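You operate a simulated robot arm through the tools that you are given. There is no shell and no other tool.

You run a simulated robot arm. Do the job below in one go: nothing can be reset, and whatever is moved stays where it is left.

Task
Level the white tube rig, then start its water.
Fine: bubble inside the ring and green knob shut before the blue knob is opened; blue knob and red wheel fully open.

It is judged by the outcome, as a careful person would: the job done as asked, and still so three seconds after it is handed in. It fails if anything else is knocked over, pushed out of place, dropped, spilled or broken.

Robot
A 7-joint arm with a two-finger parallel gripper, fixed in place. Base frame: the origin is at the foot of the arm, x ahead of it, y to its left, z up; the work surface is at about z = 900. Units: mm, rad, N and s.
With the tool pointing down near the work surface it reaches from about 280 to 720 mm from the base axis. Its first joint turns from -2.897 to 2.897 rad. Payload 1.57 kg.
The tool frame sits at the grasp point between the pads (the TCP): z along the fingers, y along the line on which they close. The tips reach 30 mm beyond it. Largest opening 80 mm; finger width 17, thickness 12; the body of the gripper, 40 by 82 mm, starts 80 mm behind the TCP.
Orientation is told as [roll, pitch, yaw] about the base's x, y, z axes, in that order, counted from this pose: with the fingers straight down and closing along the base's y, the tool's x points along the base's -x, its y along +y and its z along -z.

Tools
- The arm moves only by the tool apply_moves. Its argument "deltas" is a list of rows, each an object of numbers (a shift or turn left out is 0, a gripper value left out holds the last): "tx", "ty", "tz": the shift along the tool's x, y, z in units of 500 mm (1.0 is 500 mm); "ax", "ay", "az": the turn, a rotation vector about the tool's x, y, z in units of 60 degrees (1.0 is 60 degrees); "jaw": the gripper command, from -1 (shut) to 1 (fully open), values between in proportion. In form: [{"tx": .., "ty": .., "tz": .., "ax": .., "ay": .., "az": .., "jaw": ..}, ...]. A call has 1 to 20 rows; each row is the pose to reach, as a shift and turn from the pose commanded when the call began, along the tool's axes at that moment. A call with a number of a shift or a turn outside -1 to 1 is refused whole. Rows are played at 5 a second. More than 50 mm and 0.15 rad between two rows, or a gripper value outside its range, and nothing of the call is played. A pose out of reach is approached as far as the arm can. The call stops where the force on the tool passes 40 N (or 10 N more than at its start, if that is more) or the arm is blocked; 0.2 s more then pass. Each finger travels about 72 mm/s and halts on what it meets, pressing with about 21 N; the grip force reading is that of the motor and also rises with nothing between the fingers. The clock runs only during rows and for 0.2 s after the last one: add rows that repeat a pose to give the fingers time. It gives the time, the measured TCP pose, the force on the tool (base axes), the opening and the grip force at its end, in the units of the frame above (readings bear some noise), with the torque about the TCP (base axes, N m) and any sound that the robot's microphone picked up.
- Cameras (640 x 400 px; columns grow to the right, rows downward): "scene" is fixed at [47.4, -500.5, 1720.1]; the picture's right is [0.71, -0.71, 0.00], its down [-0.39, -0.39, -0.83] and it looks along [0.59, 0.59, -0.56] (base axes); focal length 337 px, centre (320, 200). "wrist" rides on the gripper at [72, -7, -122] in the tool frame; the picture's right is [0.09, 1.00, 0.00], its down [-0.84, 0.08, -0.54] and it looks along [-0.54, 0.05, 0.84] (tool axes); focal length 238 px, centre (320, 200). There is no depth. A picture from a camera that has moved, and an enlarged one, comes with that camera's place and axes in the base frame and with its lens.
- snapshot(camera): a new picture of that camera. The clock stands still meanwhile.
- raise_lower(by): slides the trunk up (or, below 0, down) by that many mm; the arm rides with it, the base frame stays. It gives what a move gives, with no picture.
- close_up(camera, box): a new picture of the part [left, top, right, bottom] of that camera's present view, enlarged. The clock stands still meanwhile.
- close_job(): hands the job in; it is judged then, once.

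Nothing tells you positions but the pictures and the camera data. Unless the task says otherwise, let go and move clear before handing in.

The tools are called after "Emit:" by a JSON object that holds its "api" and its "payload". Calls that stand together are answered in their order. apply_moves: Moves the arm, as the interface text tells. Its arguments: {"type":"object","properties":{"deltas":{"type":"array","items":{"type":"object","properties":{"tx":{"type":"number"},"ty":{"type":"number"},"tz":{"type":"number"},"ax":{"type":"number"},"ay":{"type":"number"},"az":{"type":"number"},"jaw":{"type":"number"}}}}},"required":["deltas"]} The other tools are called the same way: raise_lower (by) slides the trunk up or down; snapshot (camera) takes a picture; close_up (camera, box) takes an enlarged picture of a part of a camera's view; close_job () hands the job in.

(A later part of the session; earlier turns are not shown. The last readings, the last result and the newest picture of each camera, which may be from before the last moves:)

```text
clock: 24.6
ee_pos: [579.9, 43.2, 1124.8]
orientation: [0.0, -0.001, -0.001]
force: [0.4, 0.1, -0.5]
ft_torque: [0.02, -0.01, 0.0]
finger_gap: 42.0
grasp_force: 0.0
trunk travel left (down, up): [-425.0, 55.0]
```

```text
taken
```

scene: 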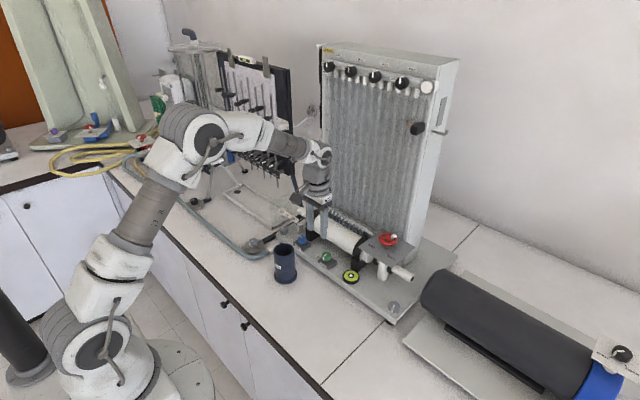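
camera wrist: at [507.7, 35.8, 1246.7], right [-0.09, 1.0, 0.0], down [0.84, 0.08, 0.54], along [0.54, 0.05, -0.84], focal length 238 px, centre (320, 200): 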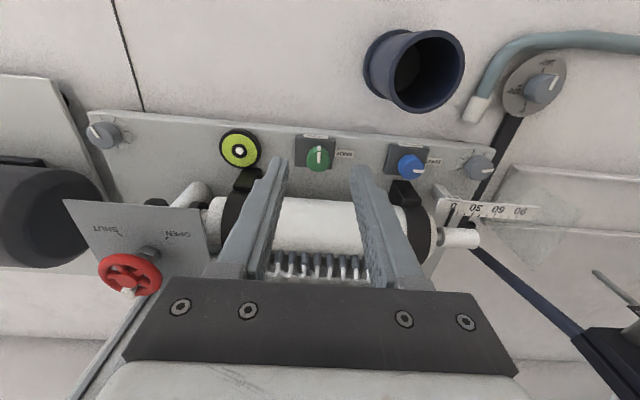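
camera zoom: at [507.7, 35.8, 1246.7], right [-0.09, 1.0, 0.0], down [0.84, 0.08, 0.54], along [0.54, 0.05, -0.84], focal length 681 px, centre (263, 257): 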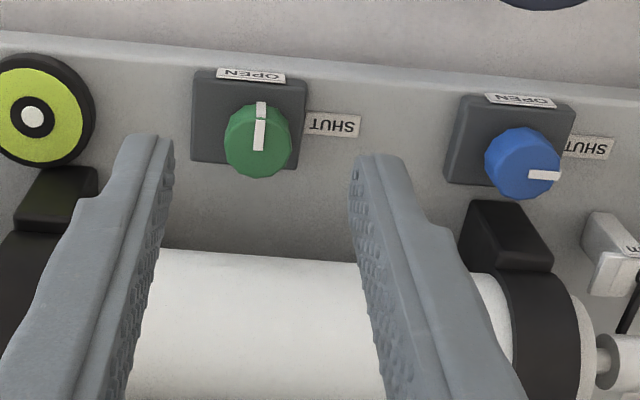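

Green knob top is at (621, 43.5, 984), with its block top at about 966. I'll yaw +45°, move over it, and stop above for a check.

Emit:
{"api": "apply_moves", "payload": {"deltas": [{"tx": -0.02, "tz": 0.0, "az": -0.125, "jaw": 0.05}, {"tx": -0.05, "tz": 0.02, "az": -0.25, "jaw": 0.05}, {"tx": -0.082, "ty": 0.001, "tz": 0.05, "az": -0.375, "jaw": 0.05}, {"tx": -0.082, "ty": 0.001, "tz": 0.08, "az": -0.5, "jaw": 0.05}, {"tx": -0.082, "ty": 0.001, "tz": 0.11, "az": -0.625, "jaw": 0.05}, {"tx": -0.082, "ty": 0.001, "tz": 0.15, "az": -0.75, "jaw": 0.05}, {"tx": -0.082, "ty": 0.001, "tz": 0.15, "az": -0.75, "jaw": 0.05}, {"tx": -0.082, "ty": 0.001, "tz": 0.15, "az": -0.75, "jaw": 0.05}]}}

Emit:
{"api": "close_up", "payload": {"camera": "wrist", "box": [240, 100, 400, 220]}}

Emit:
{"api": "close_up", "payload": {"camera": "scene", "box": [280, 190, 400, 290]}}

```text
clock: 26.4
ee_pos: [622.0, 45.8, 1047.9]
orientation: [0.001, 0.001, 0.785]
force: [-0.5, 0.1, 0.5]
ft_torque: [-0.02, 0.0, -0.01]
finger_gap: 42.0
grasp_force: 0.1
trunk travel left (down, up): [-425.0, 55.0]
```

```text
3.33 times, centred on (320, 160) of wrist
camera zoom: at [575.1, -11.2, 1170.5], right [-0.77, 0.64, 0.0], down [0.54, 0.65, 0.54], along [0.35, 0.42, -0.84], focal length 794 px, centre (320, 333)
```

zoom: 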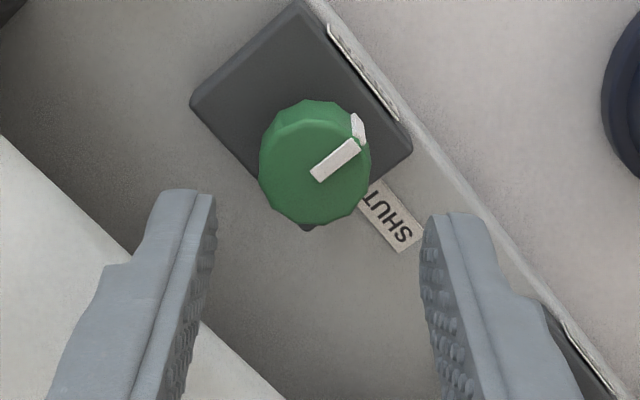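

```text
4.00 times, centred on (340, 240) of scene
camera zoom: at [47.4, -500.5, 1720.1], right [0.71, -0.71, 0.0], down [-0.39, -0.39, -0.83], along [0.59, 0.59, -0.56], focal length 1346 px, centre (240, 40)
```

zoom: 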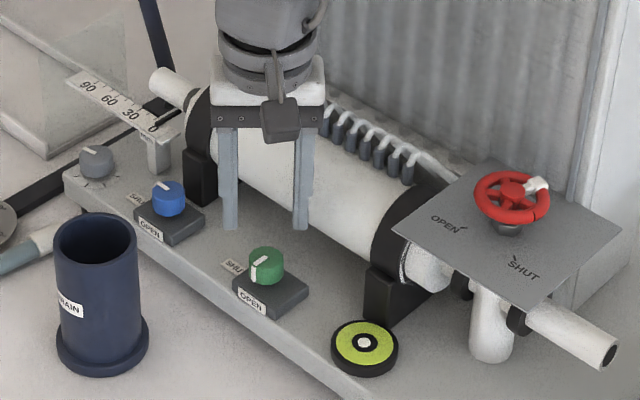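

Emit:
{"api": "apply_moves", "payload": {"deltas": [{"ty": -0.0034, "tz": 0.03, "jaw": 0.05}, {"ty": -0.0034, "tz": 0.07, "jaw": 0.05}, {"ty": -0.0034, "tz": 0.094, "jaw": 0.05}, {"ty": -0.0034, "tz": 0.094, "jaw": 0.05}, {"ty": -0.0034, "tz": 0.094, "jaw": -0.2}, {"ty": -0.0034, "tz": 0.094, "jaw": -0.5}, {"ty": -0.0034, "tz": 0.094, "jaw": -0.5}, {"ty": -0.0034, "tz": 0.094, "jaw": -0.5}]}}

Emit:
{"api": "close_up", "payload": {"camera": "wrist", "box": [240, 100, 400, 220]}}

Emit:
{"api": "close_up", "payload": {"camera": "scene", "box": [280, 190, 400, 290]}}

```text
clock: 28.2
ee_pos: [621.0, 43.1, 1002.3]
orientation: [0.002, 0.0, 0.786]
force: [-8.8, 6.0, -0.5]
ft_torque: [0.24, 0.26, 0.04]
finger_gap: 27.0
grasp_force: 37.0
trunk travel left (down, up): [-425.0, 55.0]
```

```text
3.33 times, centred on (320, 160) of wrist
camera zoom: at [575.7, -12.8, 1123.3], right [-0.77, 0.64, 0.0], down [0.54, 0.65, 0.54], along [0.35, 0.42, -0.84], focal length 794 px, centre (320, 333)
```

zoom: 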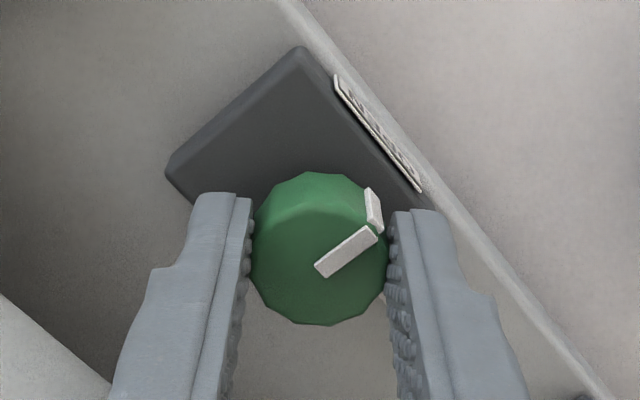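

```text
4.00 times, centred on (340, 240) of scene
camera zoom: at [47.4, -500.5, 1720.1], right [0.71, -0.71, 0.0], down [-0.39, -0.39, -0.83], along [0.59, 0.59, -0.56], focal length 1346 px, centre (240, 40)
```

zoom: 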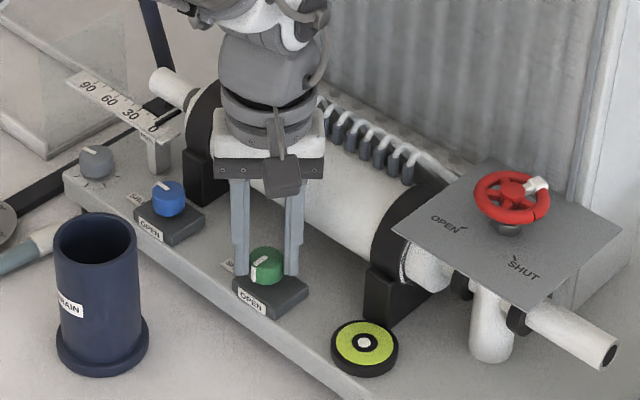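

Green knob gripped. I'll turn it clockwise (from above) toward SHUT, in two parts.

Emit:
{"api": "apply_moves", "payload": {"deltas": [{"ty": 0.002, "az": 0.05, "jaw": -0.5}, {"ty": 0.002, "az": 0.15, "jaw": -0.5}, {"ty": 0.002, "az": 0.25, "jaw": -0.5}, {"ty": 0.001, "az": 0.35, "jaw": -0.5}, {"ty": 0.001, "az": 0.45, "jaw": -0.5}, {"ty": 0.001, "az": 0.55, "jaw": -0.5}, {"ty": 0.001, "az": 0.65, "jaw": -0.5}, {"ty": 0.001, "az": 0.75, "jaw": -0.5}, {"ty": 0.001, "az": 0.75, "jaw": -0.5}]}}

Emit:
{"api": "close_up", "payload": {"camera": "scene", "box": [280, 190, 400, 290]}}

Emit:
{"api": "close_up", "payload": {"camera": "wrist", "box": [240, 100, 400, 220]}}

```text
clock: 30.2
ee_pos: [620.3, 45.2, 1000.8]
orientation: [0.0, 0.002, -0.002]
force: [-13.4, 15.2, -10.5]
ft_torque: [0.36, -0.57, 0.03]
finger_gap: 26.9
grasp_force: 37.9
trunk travel left (down, up): [-425.0, 55.0]
```

```text
4.00 times, centred on (340, 240) of scene
camera zoom: at [47.4, -500.5, 1720.1], right [0.71, -0.71, 0.0], down [-0.39, -0.39, -0.83], along [0.59, 0.59, -0.56], focal length 1346 px, centre (240, 40)
```

zoom: 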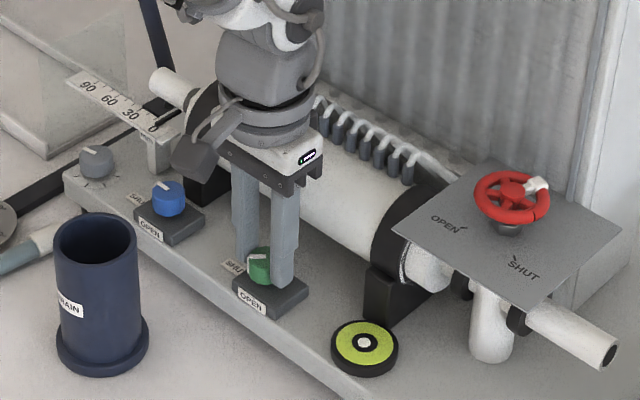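

```text
3.33 times, centred on (320, 160) of wrist
camera zoom: at [549.3, 38.0, 1123.5], right [-0.09, 1.0, 0.0], down [0.84, 0.08, 0.54], along [0.54, 0.05, -0.84], focal length 794 px, centre (320, 333)
```

zoom: 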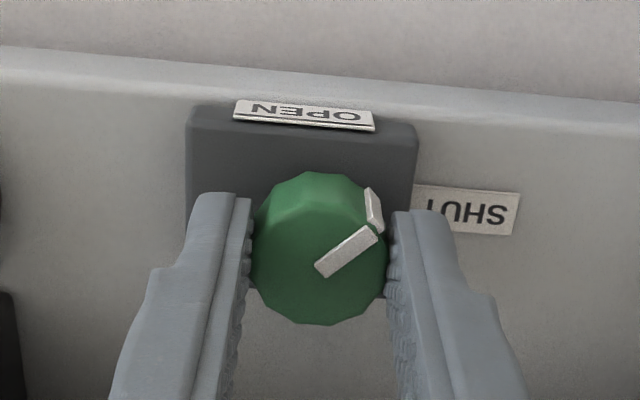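

Emit:
{"api": "apply_moves", "payload": {"deltas": [{"tx": 0.002, "ty": 0.002, "jaw": -0.5}, {"tx": 0.002, "ty": 0.002, "az": 0.1, "jaw": -0.5}, {"tx": 0.002, "ty": 0.002, "az": 0.2, "jaw": -0.5}, {"tx": 0.002, "ty": 0.002, "az": 0.3, "jaw": -0.5}, {"tx": 0.002, "ty": 0.002, "az": 0.4, "jaw": -0.5}, {"tx": 0.002, "ty": 0.002, "az": 0.5, "jaw": -0.5}, {"tx": 0.002, "ty": 0.002, "az": 0.6, "jaw": -0.5}, {"tx": 0.002, "ty": 0.002, "az": 0.68, "jaw": -0.5}, {"tx": 0.002, "ty": 0.002, "az": 0.75, "jaw": -0.5}, {"tx": 0.002, "ty": 0.002, "az": 0.75, "jaw": -0.5}]}}

Emit:
{"api": "close_up", "payload": {"camera": "scene", "box": [280, 190, 400, 290]}}

Emit:
{"api": "close_up", "payload": {"camera": "wrist", "box": [240, 100, 400, 220]}}

```text
clock: 32.4
ee_pos: [622.1, 46.9, 1001.5]
orientation: [0.002, 0.002, -0.787]
force: [-0.9, 18.5, -11.6]
ft_torque: [0.97, 0.55, 0.11]
finger_gap: 26.8
grasp_force: 37.2
trunk travel left (down, up): [-425.0, 55.0]
```

```text
4.00 times, centred on (340, 240) of scene
camera zoom: at [47.4, -500.5, 1720.1], right [0.71, -0.71, 0.0], down [-0.39, -0.39, -0.83], along [0.59, 0.59, -0.56], focal length 1346 px, centre (240, 40)
```

zoom: 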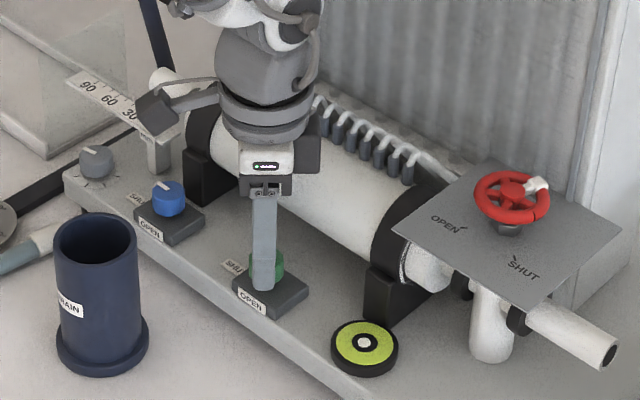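

```text
3.33 times, centred on (320, 160) of wrist
camera zoom: at [566.2, 92.1, 1123.5], right [0.64, 0.77, 0.0], down [0.65, -0.54, 0.54], along [0.42, -0.35, -0.84], focal length 794 px, centre (320, 333)
```

zoom: 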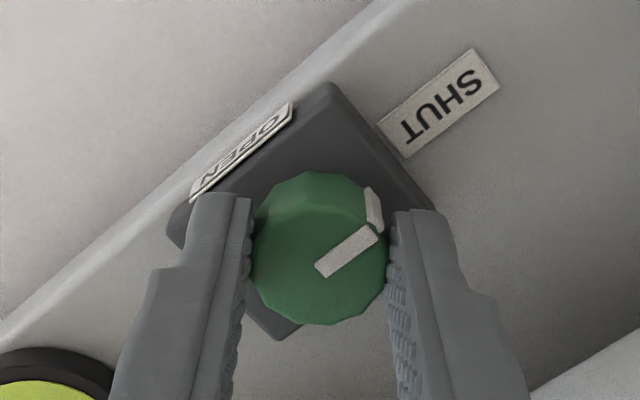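

Emit:
{"api": "apply_moves", "payload": {"deltas": [{"az": 0.0, "jaw": -0.2}, {"az": 0.0, "jaw": 0.05}, {"tz": -0.02, "jaw": 0.05}, {"tz": -0.08, "jaw": 0.05}, {"tz": -0.16, "jaw": 0.05}, {"tz": -0.2, "jaw": 0.05}, {"tz": -0.2, "jaw": 0.05}]}}

Emit:
{"api": "close_up", "payload": {"camera": "scene", "box": [310, 240, 350, 270]}}

Emit:
{"api": "close_up", "payload": {"camera": "wrist", "box": [250, 80, 380, 180]}}

Emit:
{"api": "close_up", "payload": {"camera": "scene", "box": [335, 255, 375, 285]}}

```text
clock: 34.0
ee_pos: [620.7, 43.3, 1100.5]
orientation: [0.0, 0.002, -0.788]
force: [-0.2, -0.9, -0.3]
ft_torque: [-0.01, 0.02, 0.01]
finger_gap: 41.8
grasp_force: 0.0
trunk travel left (down, up): [-425.0, 55.0]
```

```text
13.33 times, centred on (330, 255) of scene
camera zoom: at [47.4, -500.5, 1720.1], right [0.71, -0.71, 0.0], down [-0.39, -0.39, -0.83], along [0.59, 0.59, -0.56], focal length 4488 px, centre (187, -533)
```

zoom: 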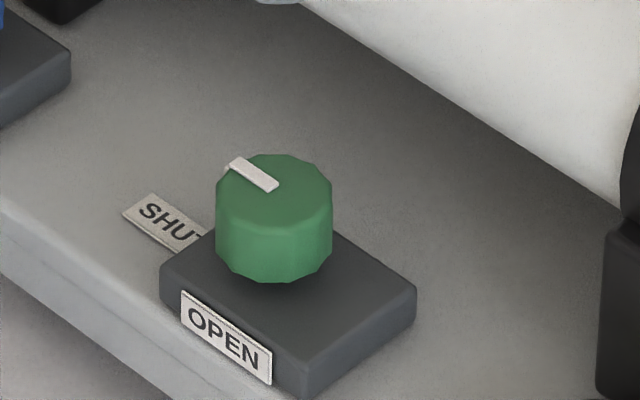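

```text
4.00 times, centred on (315, 130) of wrist
camera zoom: at [566.0, 89.6, 1223.2], right [0.64, 0.77, 0.0], down [0.65, -0.54, 0.54], along [0.42, -0.35, -0.84], focal length 953 px, centre (340, 480)
```

zoom: 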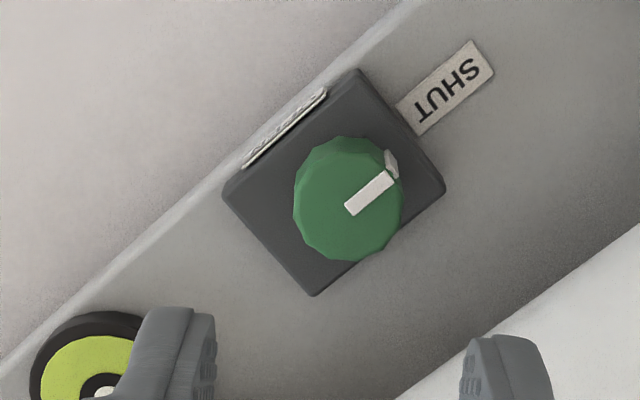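

```text
13.33 times, centred on (355, 270) of scene
camera zoom: at [47.4, -500.5, 1720.1], right [0.71, -0.71, 0.0], down [-0.39, -0.39, -0.83], along [0.59, 0.59, -0.56], focal length 4488 px, centre (-147, -733)
```

zoom: 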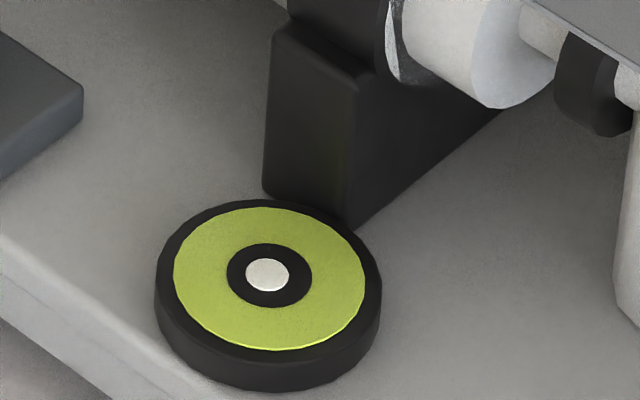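

Emit:
{"api": "close_up", "payload": {"camera": "scene", "box": [320, 248, 336, 258]}}

Emit:
{"api": "close_up", "payload": {"camera": "wrist", "box": [300, 90, 370, 160]}}

Emit:
{"api": "close_up", "payload": {"camera": "scene", "box": [294, 229, 318, 253]}}

```text
16.00 times, centred on (328, 253) of scene
camera zoom: at [47.4, -500.5, 1720.1], right [0.71, -0.71, 0.0], down [-0.39, -0.39, -0.83], along [0.59, 0.59, -0.56], focal length 5386 px, centre (192, -648)
```

zoom: 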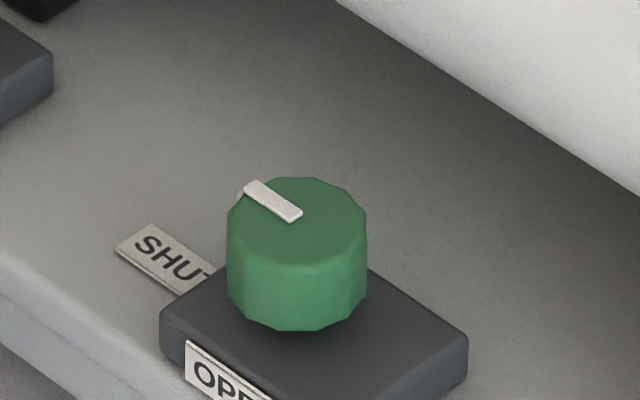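

```text
5.71 times, centred on (335, 125) of wrist
camera zoom: at [566.0, 89.6, 1223.2], right [0.64, 0.77, 0.0], down [0.65, -0.54, 0.54], along [0.42, -0.35, -0.84], focal length 1362 px, centre (234, 629)
```

zoom: 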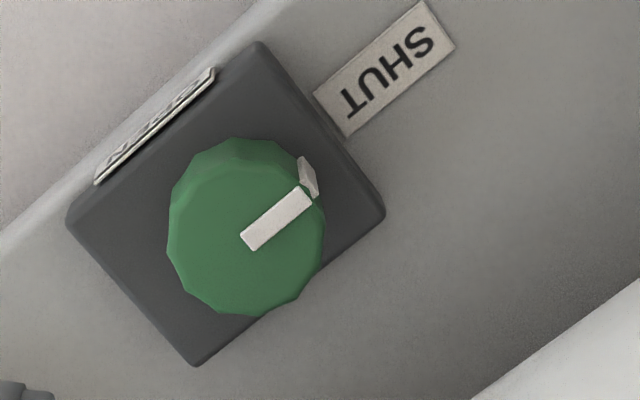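

```text
16.00 times, centred on (306, 241) of scene
camera zoom: at [47.4, -500.5, 1720.1], right [0.71, -0.71, 0.0], down [-0.39, -0.39, -0.83], along [0.59, 0.59, -0.56], focal length 5386 px, centre (544, -456)
```

zoom: 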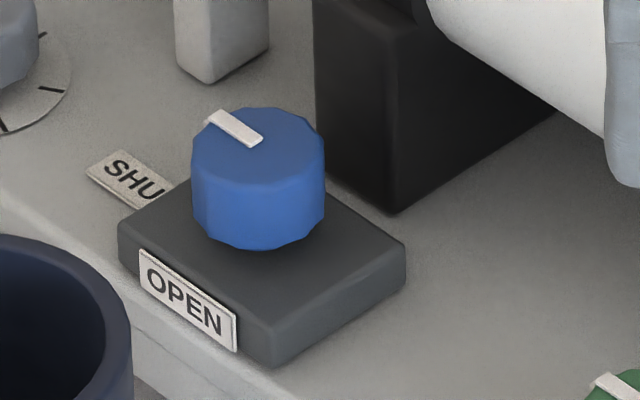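

Green points at SHUT and the bubble is still centred. Now I'll move over the blue knob, with yaw at about −38° so the turn ends near +52°.

Emit:
{"api": "apply_moves", "payload": {"deltas": [{"tx": 0.054, "ty": 0.052, "az": -0.04, "jaw": 0.05}, {"tx": 0.108, "ty": 0.104, "az": -0.08, "jaw": 0.05}, {"tx": 0.162, "ty": 0.157, "az": -0.118, "jaw": 0.05}, {"tx": 0.162, "ty": 0.157, "tz": 0.05, "az": -0.118, "jaw": 0.05}, {"tx": 0.162, "ty": 0.157, "tz": 0.1, "az": -0.118, "jaw": 0.05}, {"tx": 0.162, "ty": 0.157, "tz": 0.1, "az": -0.118, "jaw": 0.05}, {"tx": 0.162, "ty": 0.157, "tz": 0.1, "az": -0.118, "jaw": 0.05}]}}

Emit:
{"api": "close_up", "payload": {"camera": "wrist", "box": [240, 100, 400, 220]}}

Emit:
{"api": "close_up", "payload": {"camera": "scene", "box": [260, 170, 380, 270]}}

```text
clock: 35.6
ee_pos: [619.0, 157.1, 1051.6]
orientation: [0.001, 0.001, -0.664]
force: [0.0, -0.1, -0.6]
ft_torque: [0.0, 0.01, -0.03]
finger_gap: 42.1
grasp_force: 0.0
trunk travel left (down, up): [-425.0, 55.0]
```

```text
3.33 times, centred on (320, 160) of wrist
camera zoom: at [557.9, 195.3, 1172.6], right [0.54, 0.84, 0.0], down [0.71, -0.45, 0.54], along [0.46, -0.29, -0.84], focal length 794 px, centre (320, 333)
```

zoom: 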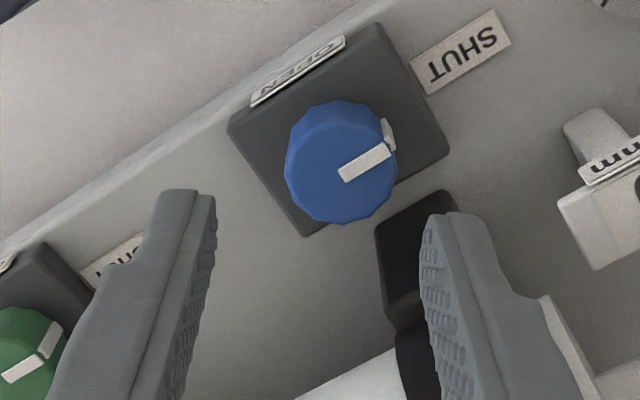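

```text
4.00 times, centred on (320, 220) of scene
camera zoom: at [47.4, -500.5, 1720.1], right [0.71, -0.71, 0.0], down [-0.39, -0.39, -0.83], along [0.59, 0.59, -0.56], focal length 1346 px, centre (320, 120)
```

zoom: 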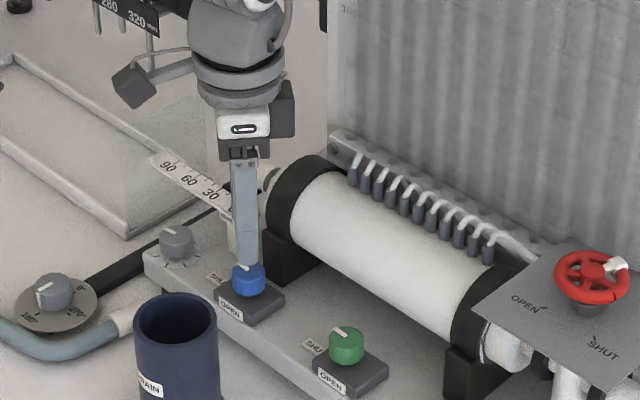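

The knob sits about 4 mm toward +tool‑y from the finger centre. I'll correct, descend, and check again before closing.

Emit:
{"api": "apply_moves", "payload": {"deltas": [{"ty": 0.008, "tz": 0.02, "jaw": 0.05}, {"ty": 0.008, "tz": 0.06, "jaw": 0.05}, {"ty": 0.008, "tz": 0.1, "jaw": 0.05}, {"ty": 0.008, "tz": 0.1, "jaw": 0.05}, {"ty": 0.008, "tz": 0.1, "jaw": 0.05}]}}

Emit:
{"api": "close_up", "payload": {"camera": "wrist", "box": [240, 120, 400, 240]}}

Emit:
{"api": "close_up", "payload": {"camera": "scene", "box": [260, 170, 380, 270]}}

```text
clock: 36.8
ee_pos: [619.9, 160.1, 1001.6]
orientation: [0.0, -0.002, -0.663]
force: [-0.6, -1.2, 0.1]
ft_torque: [-0.03, 0.0, 0.03]
finger_gap: 41.9
grasp_force: 0.0
trunk travel left (down, up): [-425.0, 55.0]
```

```text
3.33 times, centred on (320, 180) of wrist
camera zoom: at [559.8, 199.0, 1122.7], right [0.54, 0.84, 0.0], down [0.71, -0.45, 0.54], along [0.46, -0.29, -0.84], focal length 794 px, centre (320, 267)
```

zoom: 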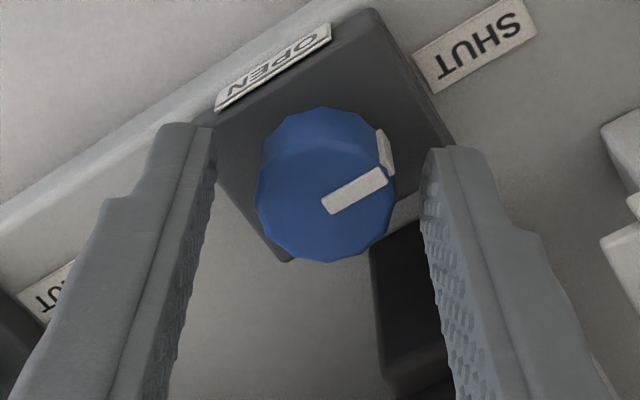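

```text
4.00 times, centred on (320, 220) of scene
camera zoom: at [47.4, -500.5, 1720.1], right [0.71, -0.71, 0.0], down [-0.39, -0.39, -0.83], along [0.59, 0.59, -0.56], focal length 1346 px, centre (320, 120)
```

zoom: 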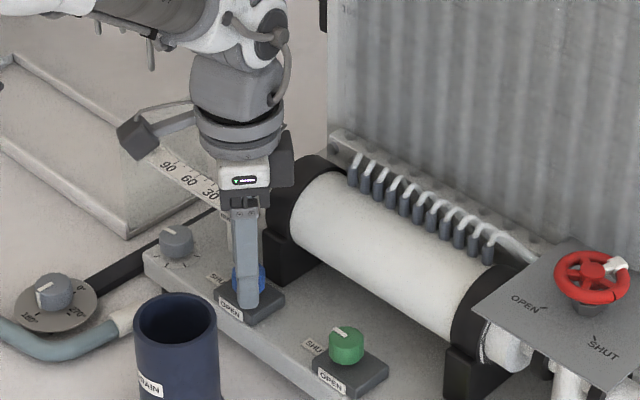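

Well centred. Now I'll close and turn the blue knob counter-clockwise toward OPEN.

Emit:
{"api": "apply_moves", "payload": {"deltas": [{"jaw": 0.05}, {"jaw": -0.2}, {"jaw": -0.5}, {"jaw": -0.5}, {"jaw": -0.5}, {"az": -0.08, "jaw": -0.5}, {"az": -0.18, "jaw": -0.5}, {"az": -0.28, "jaw": -0.5}, {"az": -0.38, "jaw": -0.5}, {"az": -0.48, "jaw": -0.5}, {"az": -0.58, "jaw": -0.5}, {"az": -0.68, "jaw": -0.5}, {"az": -0.75, "jaw": -0.5}, {"az": -0.75, "jaw": -0.5}]}}

Emit:
{"api": "close_up", "payload": {"camera": "wrist", "box": [240, 120, 400, 240]}}

Emit:
{"api": "close_up", "payload": {"camera": "scene", "box": [260, 170, 380, 270]}}

```text
clock: 39.8
ee_pos: [620.7, 159.4, 1001.5]
orientation: [0.001, 0.003, 0.124]
force: [-5.7, 2.8, -2.8]
ft_torque: [0.33, 0.25, 0.0]
finger_gap: 27.4
grasp_force: 37.6
trunk travel left (down, up): [-425.0, 55.0]
```

```text
3.33 times, centred on (320, 180) of wrist
camera zoom: at [550.6, 143.8, 1123.1], right [-0.21, 0.98, 0.0], down [0.82, 0.18, 0.54], along [0.53, 0.12, -0.84], focal length 794 px, centre (320, 267)
```

zoom: 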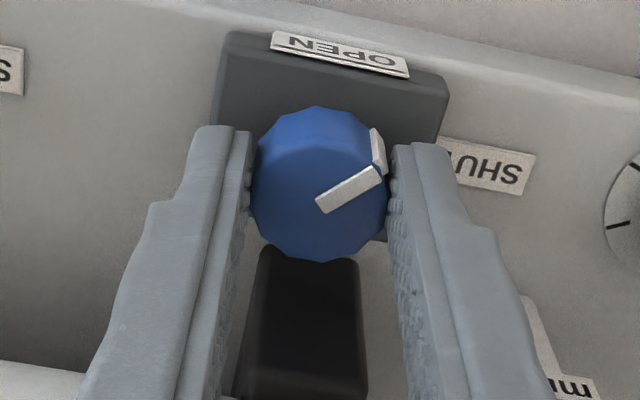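

```text
4.00 times, centred on (320, 220) of scene
camera zoom: at [47.4, -500.5, 1720.1], right [0.71, -0.71, 0.0], down [-0.39, -0.39, -0.83], along [0.59, 0.59, -0.56], focal length 1346 px, centre (320, 120)
```

zoom: 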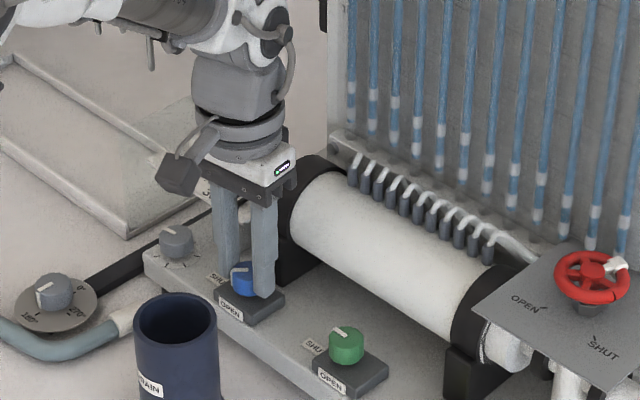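

Water is starting to enter the tubes. I'll finish the remaining turn to fully OPEN.

Emit:
{"api": "apply_moves", "payload": {"deltas": [{"az": -0.1, "jaw": -0.5}, {"az": -0.2, "jaw": -0.5}, {"az": -0.3, "jaw": -0.5}, {"az": -0.4, "jaw": -0.5}, {"az": -0.5, "jaw": -0.5}, {"az": -0.6, "jaw": -0.5}, {"az": -0.7, "jaw": -0.5}, {"az": -0.78, "jaw": -0.5}, {"az": -0.78, "jaw": -0.5}]}}

Emit:
{"api": "close_up", "payload": {"camera": "wrist", "box": [240, 120, 400, 240]}}

Emit:
{"api": "close_up", "payload": {"camera": "scene", "box": [260, 170, 380, 270]}}

```text
clock: 41.8
ee_pos: [621.8, 158.9, 1000.4]
orientation: [0.001, 0.001, 0.939]
force: [-4.5, -8.1, -14.1]
ft_torque: [-0.51, -0.16, -0.43]
finger_gap: 27.6
grasp_force: 37.8
trunk travel left (down, up): [-425.0, 55.0]
```

```text
3.33 times, centred on (320, 180) of wrist
camera zoom: at [585.2, 96.2, 1123.1], right [-0.86, 0.51, 0.0], down [0.43, 0.72, 0.54], along [0.28, 0.46, -0.84], focal length 794 px, centre (320, 267)
```

zoom: 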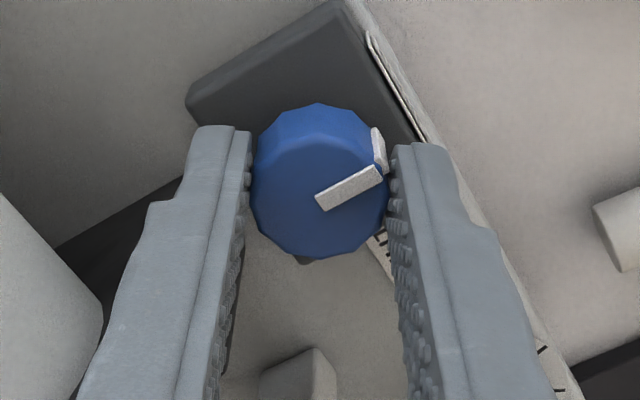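

```text
4.00 times, centred on (320, 220) of scene
camera zoom: at [47.4, -500.5, 1720.1], right [0.71, -0.71, 0.0], down [-0.39, -0.39, -0.83], along [0.59, 0.59, -0.56], focal length 1346 px, centre (320, 120)
```

zoom: 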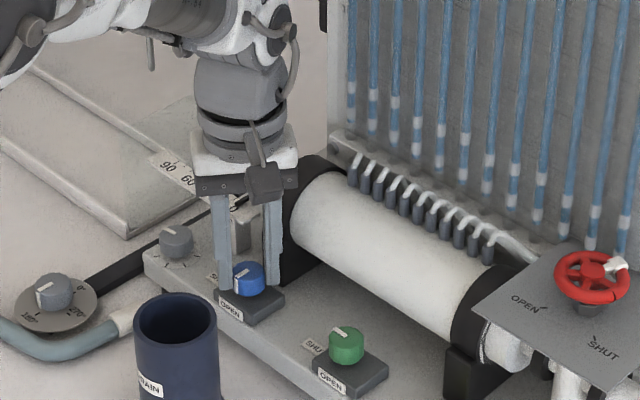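

The reaction torque about z of −0.43 N m indicates the OPEN stop was reached. I'll release, lift, verify, then move to view the red wheel.

Emit:
{"api": "apply_moves", "payload": {"deltas": [{"jaw": -0.2}, {"jaw": 0.05}, {"jaw": 0.05}, {"tz": -0.03, "jaw": 0.05}, {"tz": -0.12, "jaw": 0.05}, {"tz": -0.21, "jaw": 0.05}, {"tz": -0.3, "jaw": 0.05}, {"tz": -0.38, "jaw": 0.05}, {"tz": -0.44, "jaw": 0.05}, {"tz": -0.44, "jaw": 0.05}]}}

Emit:
{"api": "close_up", "payload": {"camera": "scene", "box": [280, 220, 340, 270]}}

Emit:
{"api": "snapshot", "payload": {"camera": "wrist"}}

Emit:
{"api": "snapshot", "payload": {"camera": "scene"}}

```text
clock: 44.0
ee_pos: [622.2, 158.9, 1223.8]
orientation: [0.001, 0.0, 0.938]
force: [-0.1, 0.0, 0.3]
ft_torque: [-0.02, 0.03, 0.01]
finger_gap: 42.0
grasp_force: 0.1
trunk travel left (down, up): [-425.0, 55.0]
```

```text
8.00 times, centred on (310, 245) of scene
camera zoom: at [47.4, -500.5, 1720.1], right [0.71, -0.71, 0.0], down [-0.39, -0.39, -0.83], along [0.59, 0.59, -0.56], focal length 2693 px, centre (400, -160)
```

zoom: 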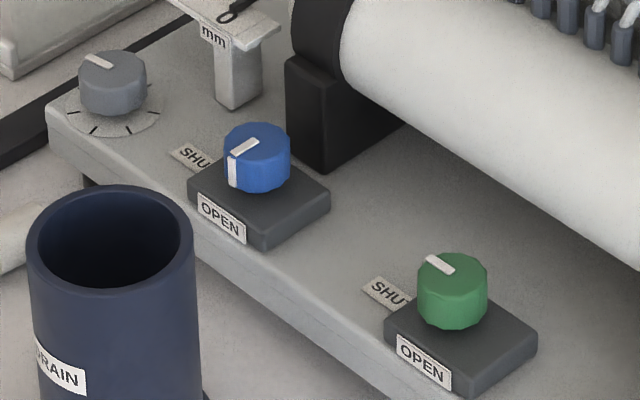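

```text
taken
camera wrist: at [584.5, 96.8, 1346.0], right [-0.86, 0.51, 0.0], down [0.43, 0.72, 0.54], along [0.28, 0.47, -0.84], focal length 238 px, centre (320, 200)
```

wrist: 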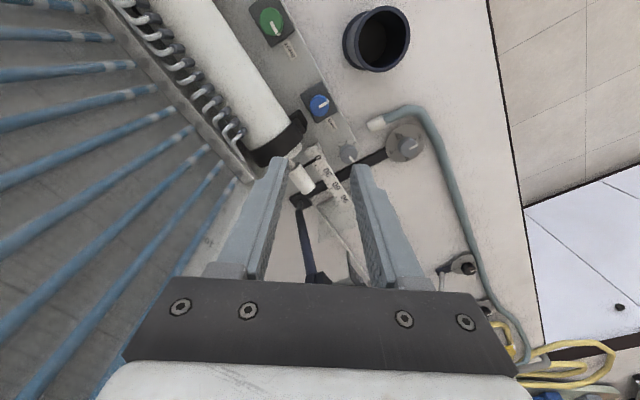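

```text
taken
```

scene: 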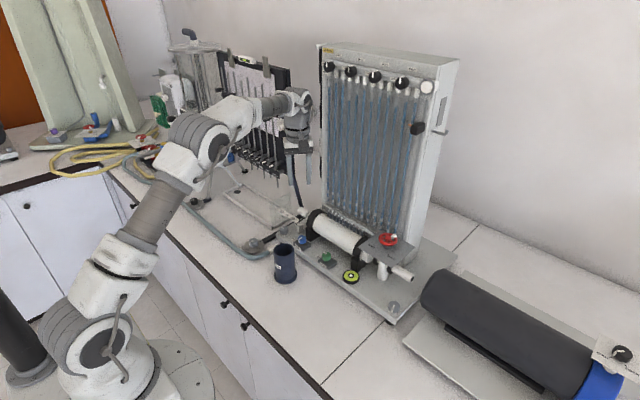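

Blue points at OPEN, green at SHUT, and the tubes have filled. I'll go to a viewing pose for the red wheel.

Emit:
{"api": "apply_moves", "payload": {"deltas": [{"tx": 0.06, "ty": -0.04, "az": 0.11, "jaw": 0.05}, {"tx": 0.12, "ty": -0.08, "az": 0.22, "jaw": 0.05}, {"tx": 0.18, "ty": -0.125, "az": 0.33, "jaw": 0.05}, {"tx": 0.24, "ty": -0.166, "az": 0.44, "jaw": 0.05}, {"tx": 0.3, "ty": -0.208, "az": 0.55, "jaw": 0.05}, {"tx": 0.36, "ty": -0.25, "az": 0.66, "jaw": 0.05}, {"tx": 0.42, "ty": -0.29, "az": 0.77, "jaw": 0.05}, {"tx": 0.467, "ty": -0.324, "az": 0.896, "jaw": 0.05}, {"tx": 0.467, "ty": -0.324, "az": 0.896, "jaw": 0.05}, {"tx": 0.467, "ty": -0.324, "az": 0.896, "jaw": 0.05}]}}

Emit:
{"api": "snapshot", "payload": {"camera": "wrist"}}

Emit:
{"api": "close_up", "payload": {"camera": "wrist", "box": [250, 120, 390, 240]}}

Emit:
{"api": "snapshot", "payload": {"camera": "scene"}}

```text
clock: 46.2
ee_pos: [614.9, -124.9, 1221.0]
orientation: [0.0, 0.001, -0.002]
force: [-0.7, -0.3, -0.2]
ft_torque: [-0.02, -0.03, 0.04]
finger_gap: 42.0
grasp_force: 0.0
trunk travel left (down, up): [-425.0, 55.0]
```

```text
taken
camera wrist: at [543.0, -132.1, 1342.9], right [-0.09, 1.0, 0.0], down [0.84, 0.08, 0.54], along [0.54, 0.05, -0.84], focal length 238 px, centre (320, 200)
```

wrist: 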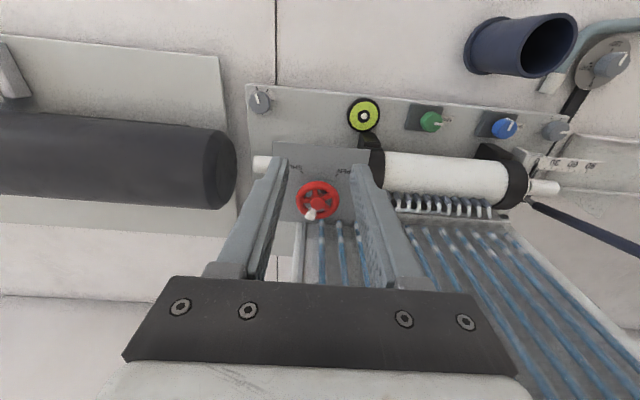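

```text
3.33 times, centred on (320, 180) of wrist
camera zoom: at [543.0, -132.1, 1342.9], right [-0.09, 1.0, 0.0], down [0.84, 0.08, 0.54], along [0.54, 0.05, -0.84], focal length 794 px, centre (320, 267)
```

zoom: 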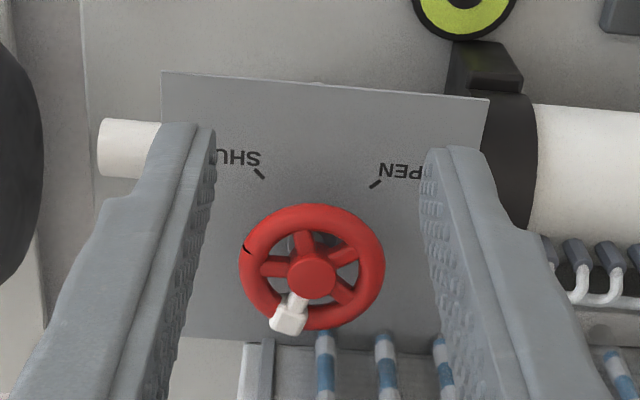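

```text
taken
```

scene: 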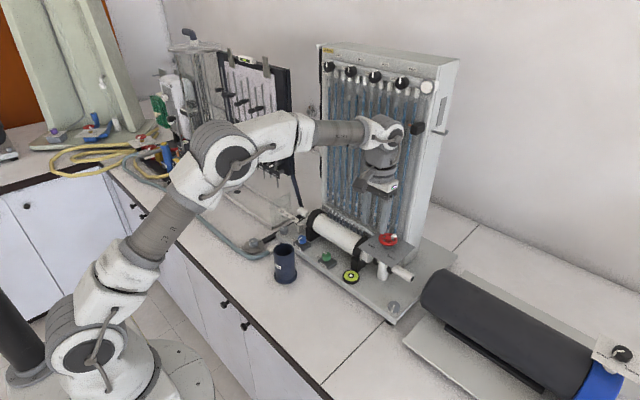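

The wheel hub is at about (700.5, -120, 1102), diameter about 52 mm, with the white grip spoke toward +x. I'll move above it with the jaws wider and yaw about −35°, ready for counter-clockwise strokes.

Emit:
{"api": "apply_moves", "payload": {"deltas": [{"tx": -0.03, "ty": 0.002, "tz": 0.02, "az": 0.1, "jaw": 0.7}, {"tx": -0.07, "ty": 0.004, "tz": 0.05, "az": 0.2, "jaw": 0.7}, {"tx": -0.11, "ty": 0.007, "tz": 0.08, "az": 0.3, "jaw": 0.7}, {"tx": -0.15, "ty": 0.009, "tz": 0.11, "az": 0.4, "jaw": 0.7}, {"tx": -0.171, "ty": 0.009, "tz": 0.122, "az": 0.5, "jaw": 0.7}, {"tx": -0.171, "ty": 0.009, "tz": 0.122, "az": 0.583, "jaw": 0.7}, {"tx": -0.171, "ty": 0.009, "tz": 0.122, "az": 0.583, "jaw": 0.7}, {"tx": -0.171, "ty": 0.009, "tz": 0.122, "az": 0.583, "jaw": 0.7}]}}

Emit:
{"api": "snapshot", "payload": {"camera": "wrist"}}

Emit:
{"api": "snapshot", "payload": {"camera": "scene"}}

Emit:
{"api": "close_up", "payload": {"camera": "wrist", "box": [240, 100, 400, 220]}}

Emit:
{"api": "close_up", "payload": {"camera": "scene", "box": [340, 100, 460, 260]}}

```text
clock: 48.0
ee_pos: [699.6, -119.4, 1159.7]
orientation: [0.001, 0.0, -0.611]
force: [-0.1, -0.3, -0.1]
ft_torque: [-0.01, -0.01, 0.0]
finger_gap: 68.0
grasp_force: 0.0
trunk travel left (down, up): [-425.0, 55.0]
```

```text
taken
camera wrist: at [635.6, -84.4, 1281.6], right [0.5, 0.87, 0.0], down [0.73, -0.42, 0.54], along [0.47, -0.27, -0.84], focal length 238 px, centre (320, 200)
```

wrist: 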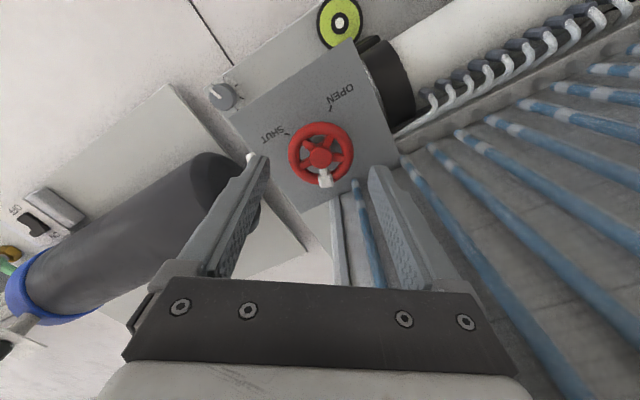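

```text
taken
```

scene: 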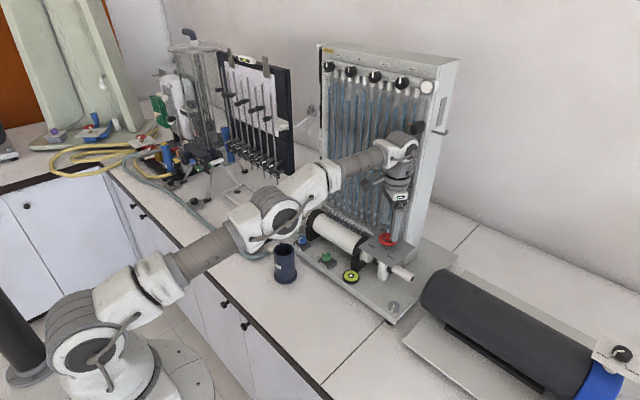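

```text
3.33 times, centred on (320, 160) of wrist
camera zoom: at [635.6, -84.4, 1281.6], right [0.5, 0.87, 0.0], down [0.73, -0.42, 0.54], along [0.47, -0.27, -0.84], focal length 794 px, centre (320, 333)
```

zoom: 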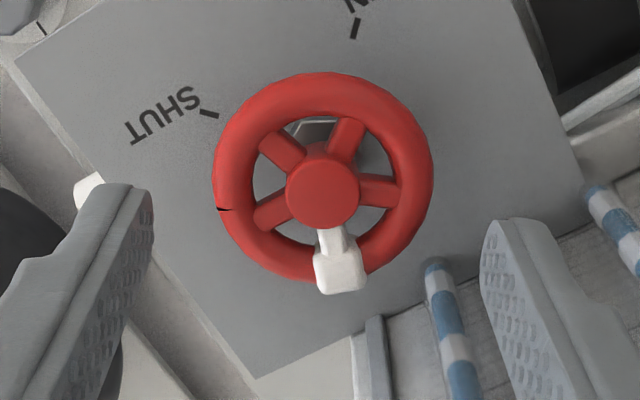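

```text
2.50 times, centred on (400, 180) of scene
camera zoom: at [47.4, -500.5, 1720.1], right [0.71, -0.71, 0.0], down [-0.39, -0.39, -0.83], along [0.59, 0.59, -0.56], focal length 842 px, centre (120, 250)
```

zoom: 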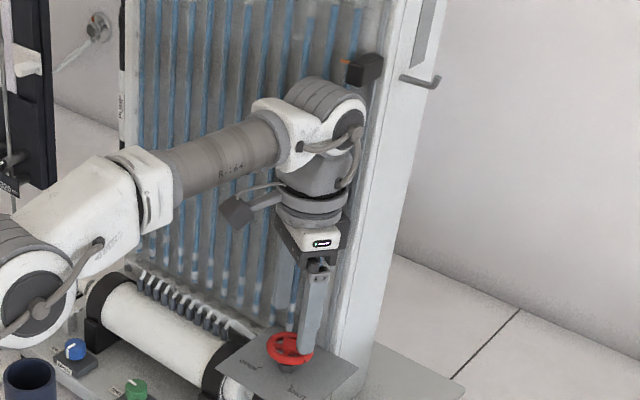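

Centred over the wheel within 2 mm. I'll descend so the fingertips straddle the rim, staying above the plate, then close.

Emit:
{"api": "apply_moves", "payload": {"deltas": [{"tx": -0.003, "tz": 0.03, "jaw": 0.7}, {"tx": -0.003, "tz": 0.07, "jaw": 0.7}, {"tx": -0.003, "tz": 0.1, "jaw": 0.7}, {"tx": -0.003, "tz": 0.1, "jaw": 0.7}, {"tx": -0.003, "tz": 0.1, "jaw": 0.5}, {"tx": -0.003, "tz": 0.1, "jaw": 0.2}, {"tx": -0.003, "tz": 0.1, "jaw": 0.2}, {"tx": -0.003, "tz": 0.1, "jaw": 0.2}]}}

Emit:
{"api": "close_up", "payload": {"camera": "wrist", "box": [240, 100, 400, 220]}}

Emit:
{"api": "close_up", "payload": {"camera": "scene", "box": [340, 100, 460, 260]}}

```text
clock: 49.8
ee_pos: [701.5, -121.4, 1109.9]
orientation: [-0.001, 0.0, -0.609]
force: [-1.0, 0.0, -0.8]
ft_torque: [-0.17, -0.17, 0.02]
finger_gap: 53.8
grasp_force: 44.9
trunk travel left (down, up): [-425.0, 55.0]
```

```text
3.33 times, centred on (320, 160) of wrist
camera zoom: at [638.8, -85.6, 1232.0], right [0.49, 0.87, 0.0], down [0.73, -0.42, 0.54], along [0.47, -0.27, -0.84], focal length 794 px, centre (320, 333)
```

zoom: 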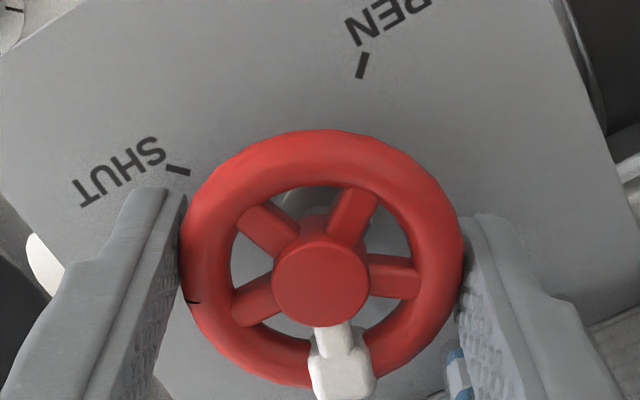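

```text
2.50 times, centred on (400, 180) of scene
camera zoom: at [47.4, -500.5, 1720.1], right [0.71, -0.71, 0.0], down [-0.39, -0.39, -0.83], along [0.59, 0.59, -0.56], focal length 842 px, centre (120, 250)
```

zoom: 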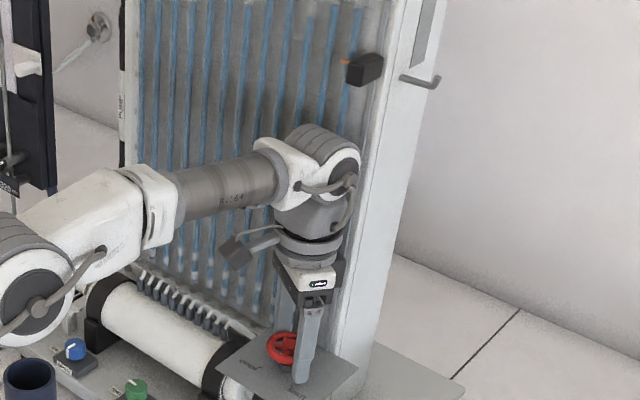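

The rim is gripped. I'll turn counter-clockwise 30° first, to see how it responds.

Emit:
{"api": "apply_moves", "payload": {"deltas": [{"az": -0.1, "jaw": 0.2}, {"az": -0.2, "jaw": 0.2}, {"az": -0.3, "jaw": 0.2}, {"az": -0.4, "jaw": 0.2}, {"az": -0.5, "jaw": 0.2}, {"az": -0.5, "jaw": 0.2}]}}

Emit:
{"api": "close_up", "payload": {"camera": "wrist", "box": [240, 100, 400, 220]}}

Emit:
{"api": "snapshot", "payload": {"camera": "scene"}}

```text
clock: 51.2
ee_pos: [700.6, -119.9, 1111.1]
orientation: [-0.003, 0.005, -0.081]
force: [-1.6, -6.5, -0.6]
ft_torque: [-0.07, -0.03, -0.03]
finger_gap: 54.4
grasp_force: 3.3
trunk travel left (down, up): [-425.0, 55.0]
```

```text
3.33 times, centred on (320, 160) of wrist
camera zoom: at [628.7, -120.2, 1232.9], right [-0.01, 1.0, 0.0], down [0.84, 0.01, 0.54], along [0.54, 0.0, -0.84], focal length 794 px, centre (320, 333)
```

zoom: 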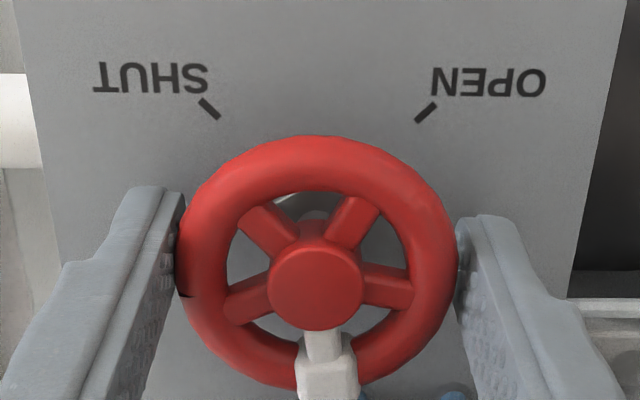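

```text
taken
```

scene: 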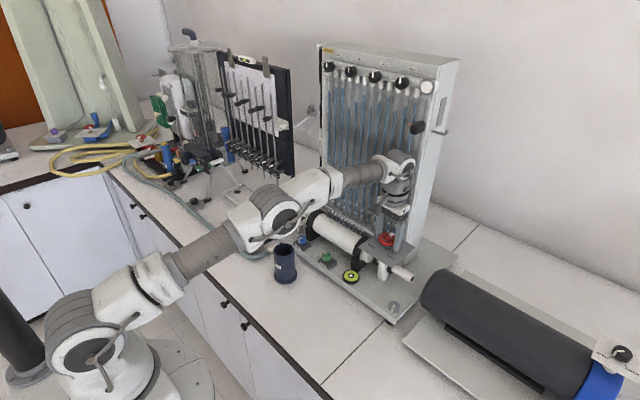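

The wheel turns with the gripper (spoke moved about 29°). I'll continue counter-clockwise another 45° with a firmer close command.

Emit:
{"api": "apply_moves", "payload": {"deltas": [{"jaw": -0.2}, {"az": -0.1, "jaw": -0.2}, {"az": -0.2, "jaw": -0.2}, {"az": -0.3, "jaw": -0.2}, {"az": -0.4, "jaw": -0.2}, {"az": -0.5, "jaw": -0.2}, {"az": -0.6, "jaw": -0.2}, {"az": -0.75, "jaw": -0.2}, {"az": -0.75, "jaw": -0.2}]}}

Emit:
{"api": "close_up", "payload": {"camera": "wrist", "box": [240, 100, 400, 220]}}

Emit:
{"api": "close_up", "payload": {"camera": "scene", "box": [340, 180, 440, 280]}}

```text
refused: row 8 steps farther than a row can; nothing moved
```

```text
3.33 times, centred on (320, 160) of wrist
camera zoom: at [628.7, -120.2, 1232.9], right [-0.01, 1.0, 0.0], down [0.84, 0.01, 0.54], along [0.54, 0.0, -0.84], focal length 794 px, centre (320, 333)
```

zoom: 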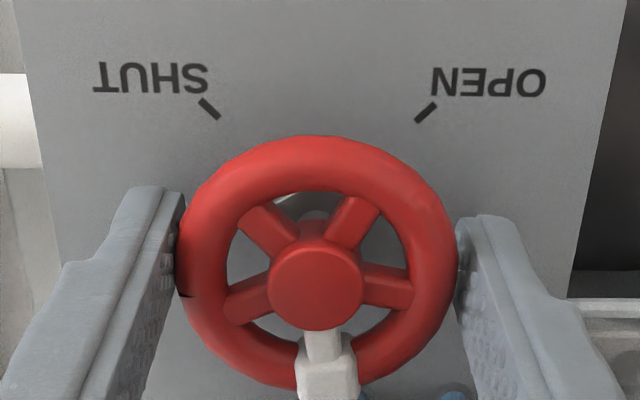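

```text
4.00 times, centred on (390, 230) of scene
camera zoom: at [47.4, -500.5, 1720.1], right [0.71, -0.71, 0.0], down [-0.39, -0.39, -0.83], along [0.59, 0.59, -0.56], focal length 1346 px, centre (40, 80)
```

zoom: 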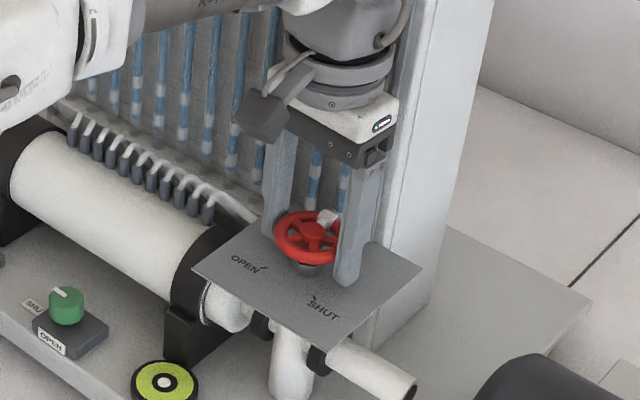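

A row step was too large, so nothing moved. I'll resend with even steps.

Emit:
{"api": "apply_moves", "payload": {"deltas": [{"jaw": -0.2}, {"az": -0.1, "jaw": -0.2}, {"az": -0.2, "jaw": -0.2}, {"az": -0.3, "jaw": -0.2}, {"az": -0.4, "jaw": -0.2}, {"az": -0.5, "jaw": -0.2}, {"az": -0.6, "jaw": -0.2}, {"az": -0.68, "jaw": -0.2}, {"az": -0.75, "jaw": -0.2}, {"az": -0.75, "jaw": -0.2}]}}

Emit:
{"api": "close_up", "payload": {"camera": "wrist", "box": [240, 100, 400, 220]}}

Emit:
{"api": "close_up", "payload": {"camera": "scene", "box": [340, 180, 440, 280]}}

```text
clock: 53.4
ee_pos: [700.6, -119.8, 1110.1]
orientation: [-0.002, 0.0, 0.701]
force: [0.1, 3.0, 1.9]
ft_torque: [0.21, 1.01, 0.0]
finger_gap: 52.5
grasp_force: 45.1
trunk travel left (down, up): [-425.0, 55.0]
```

```text
3.33 times, centred on (320, 160) of wrist
camera zoom: at [650.0, -171.6, 1232.6], right [-0.71, 0.7, 0.0], down [0.59, 0.6, 0.54], along [0.38, 0.39, -0.84], focal length 794 px, centre (320, 333)
```

zoom: 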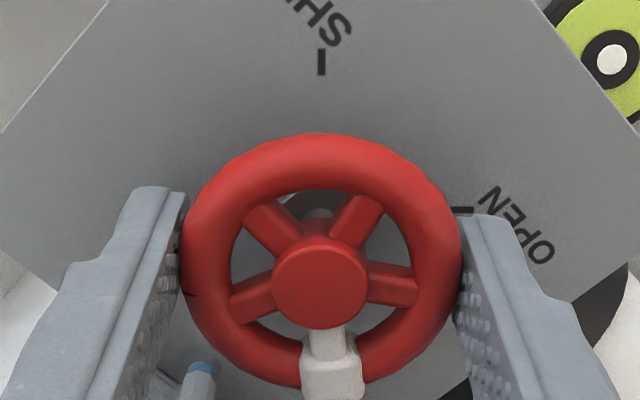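

```text
4.00 times, centred on (390, 230) of scene
camera zoom: at [47.4, -500.5, 1720.1], right [0.71, -0.71, 0.0], down [-0.39, -0.39, -0.83], along [0.59, 0.59, -0.56], focal length 1346 px, centre (40, 80)
```

zoom: 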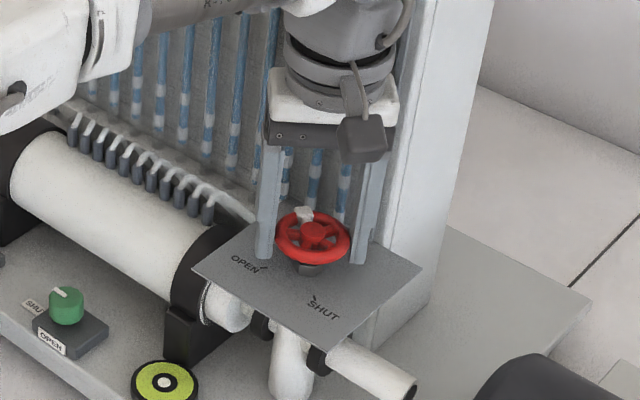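

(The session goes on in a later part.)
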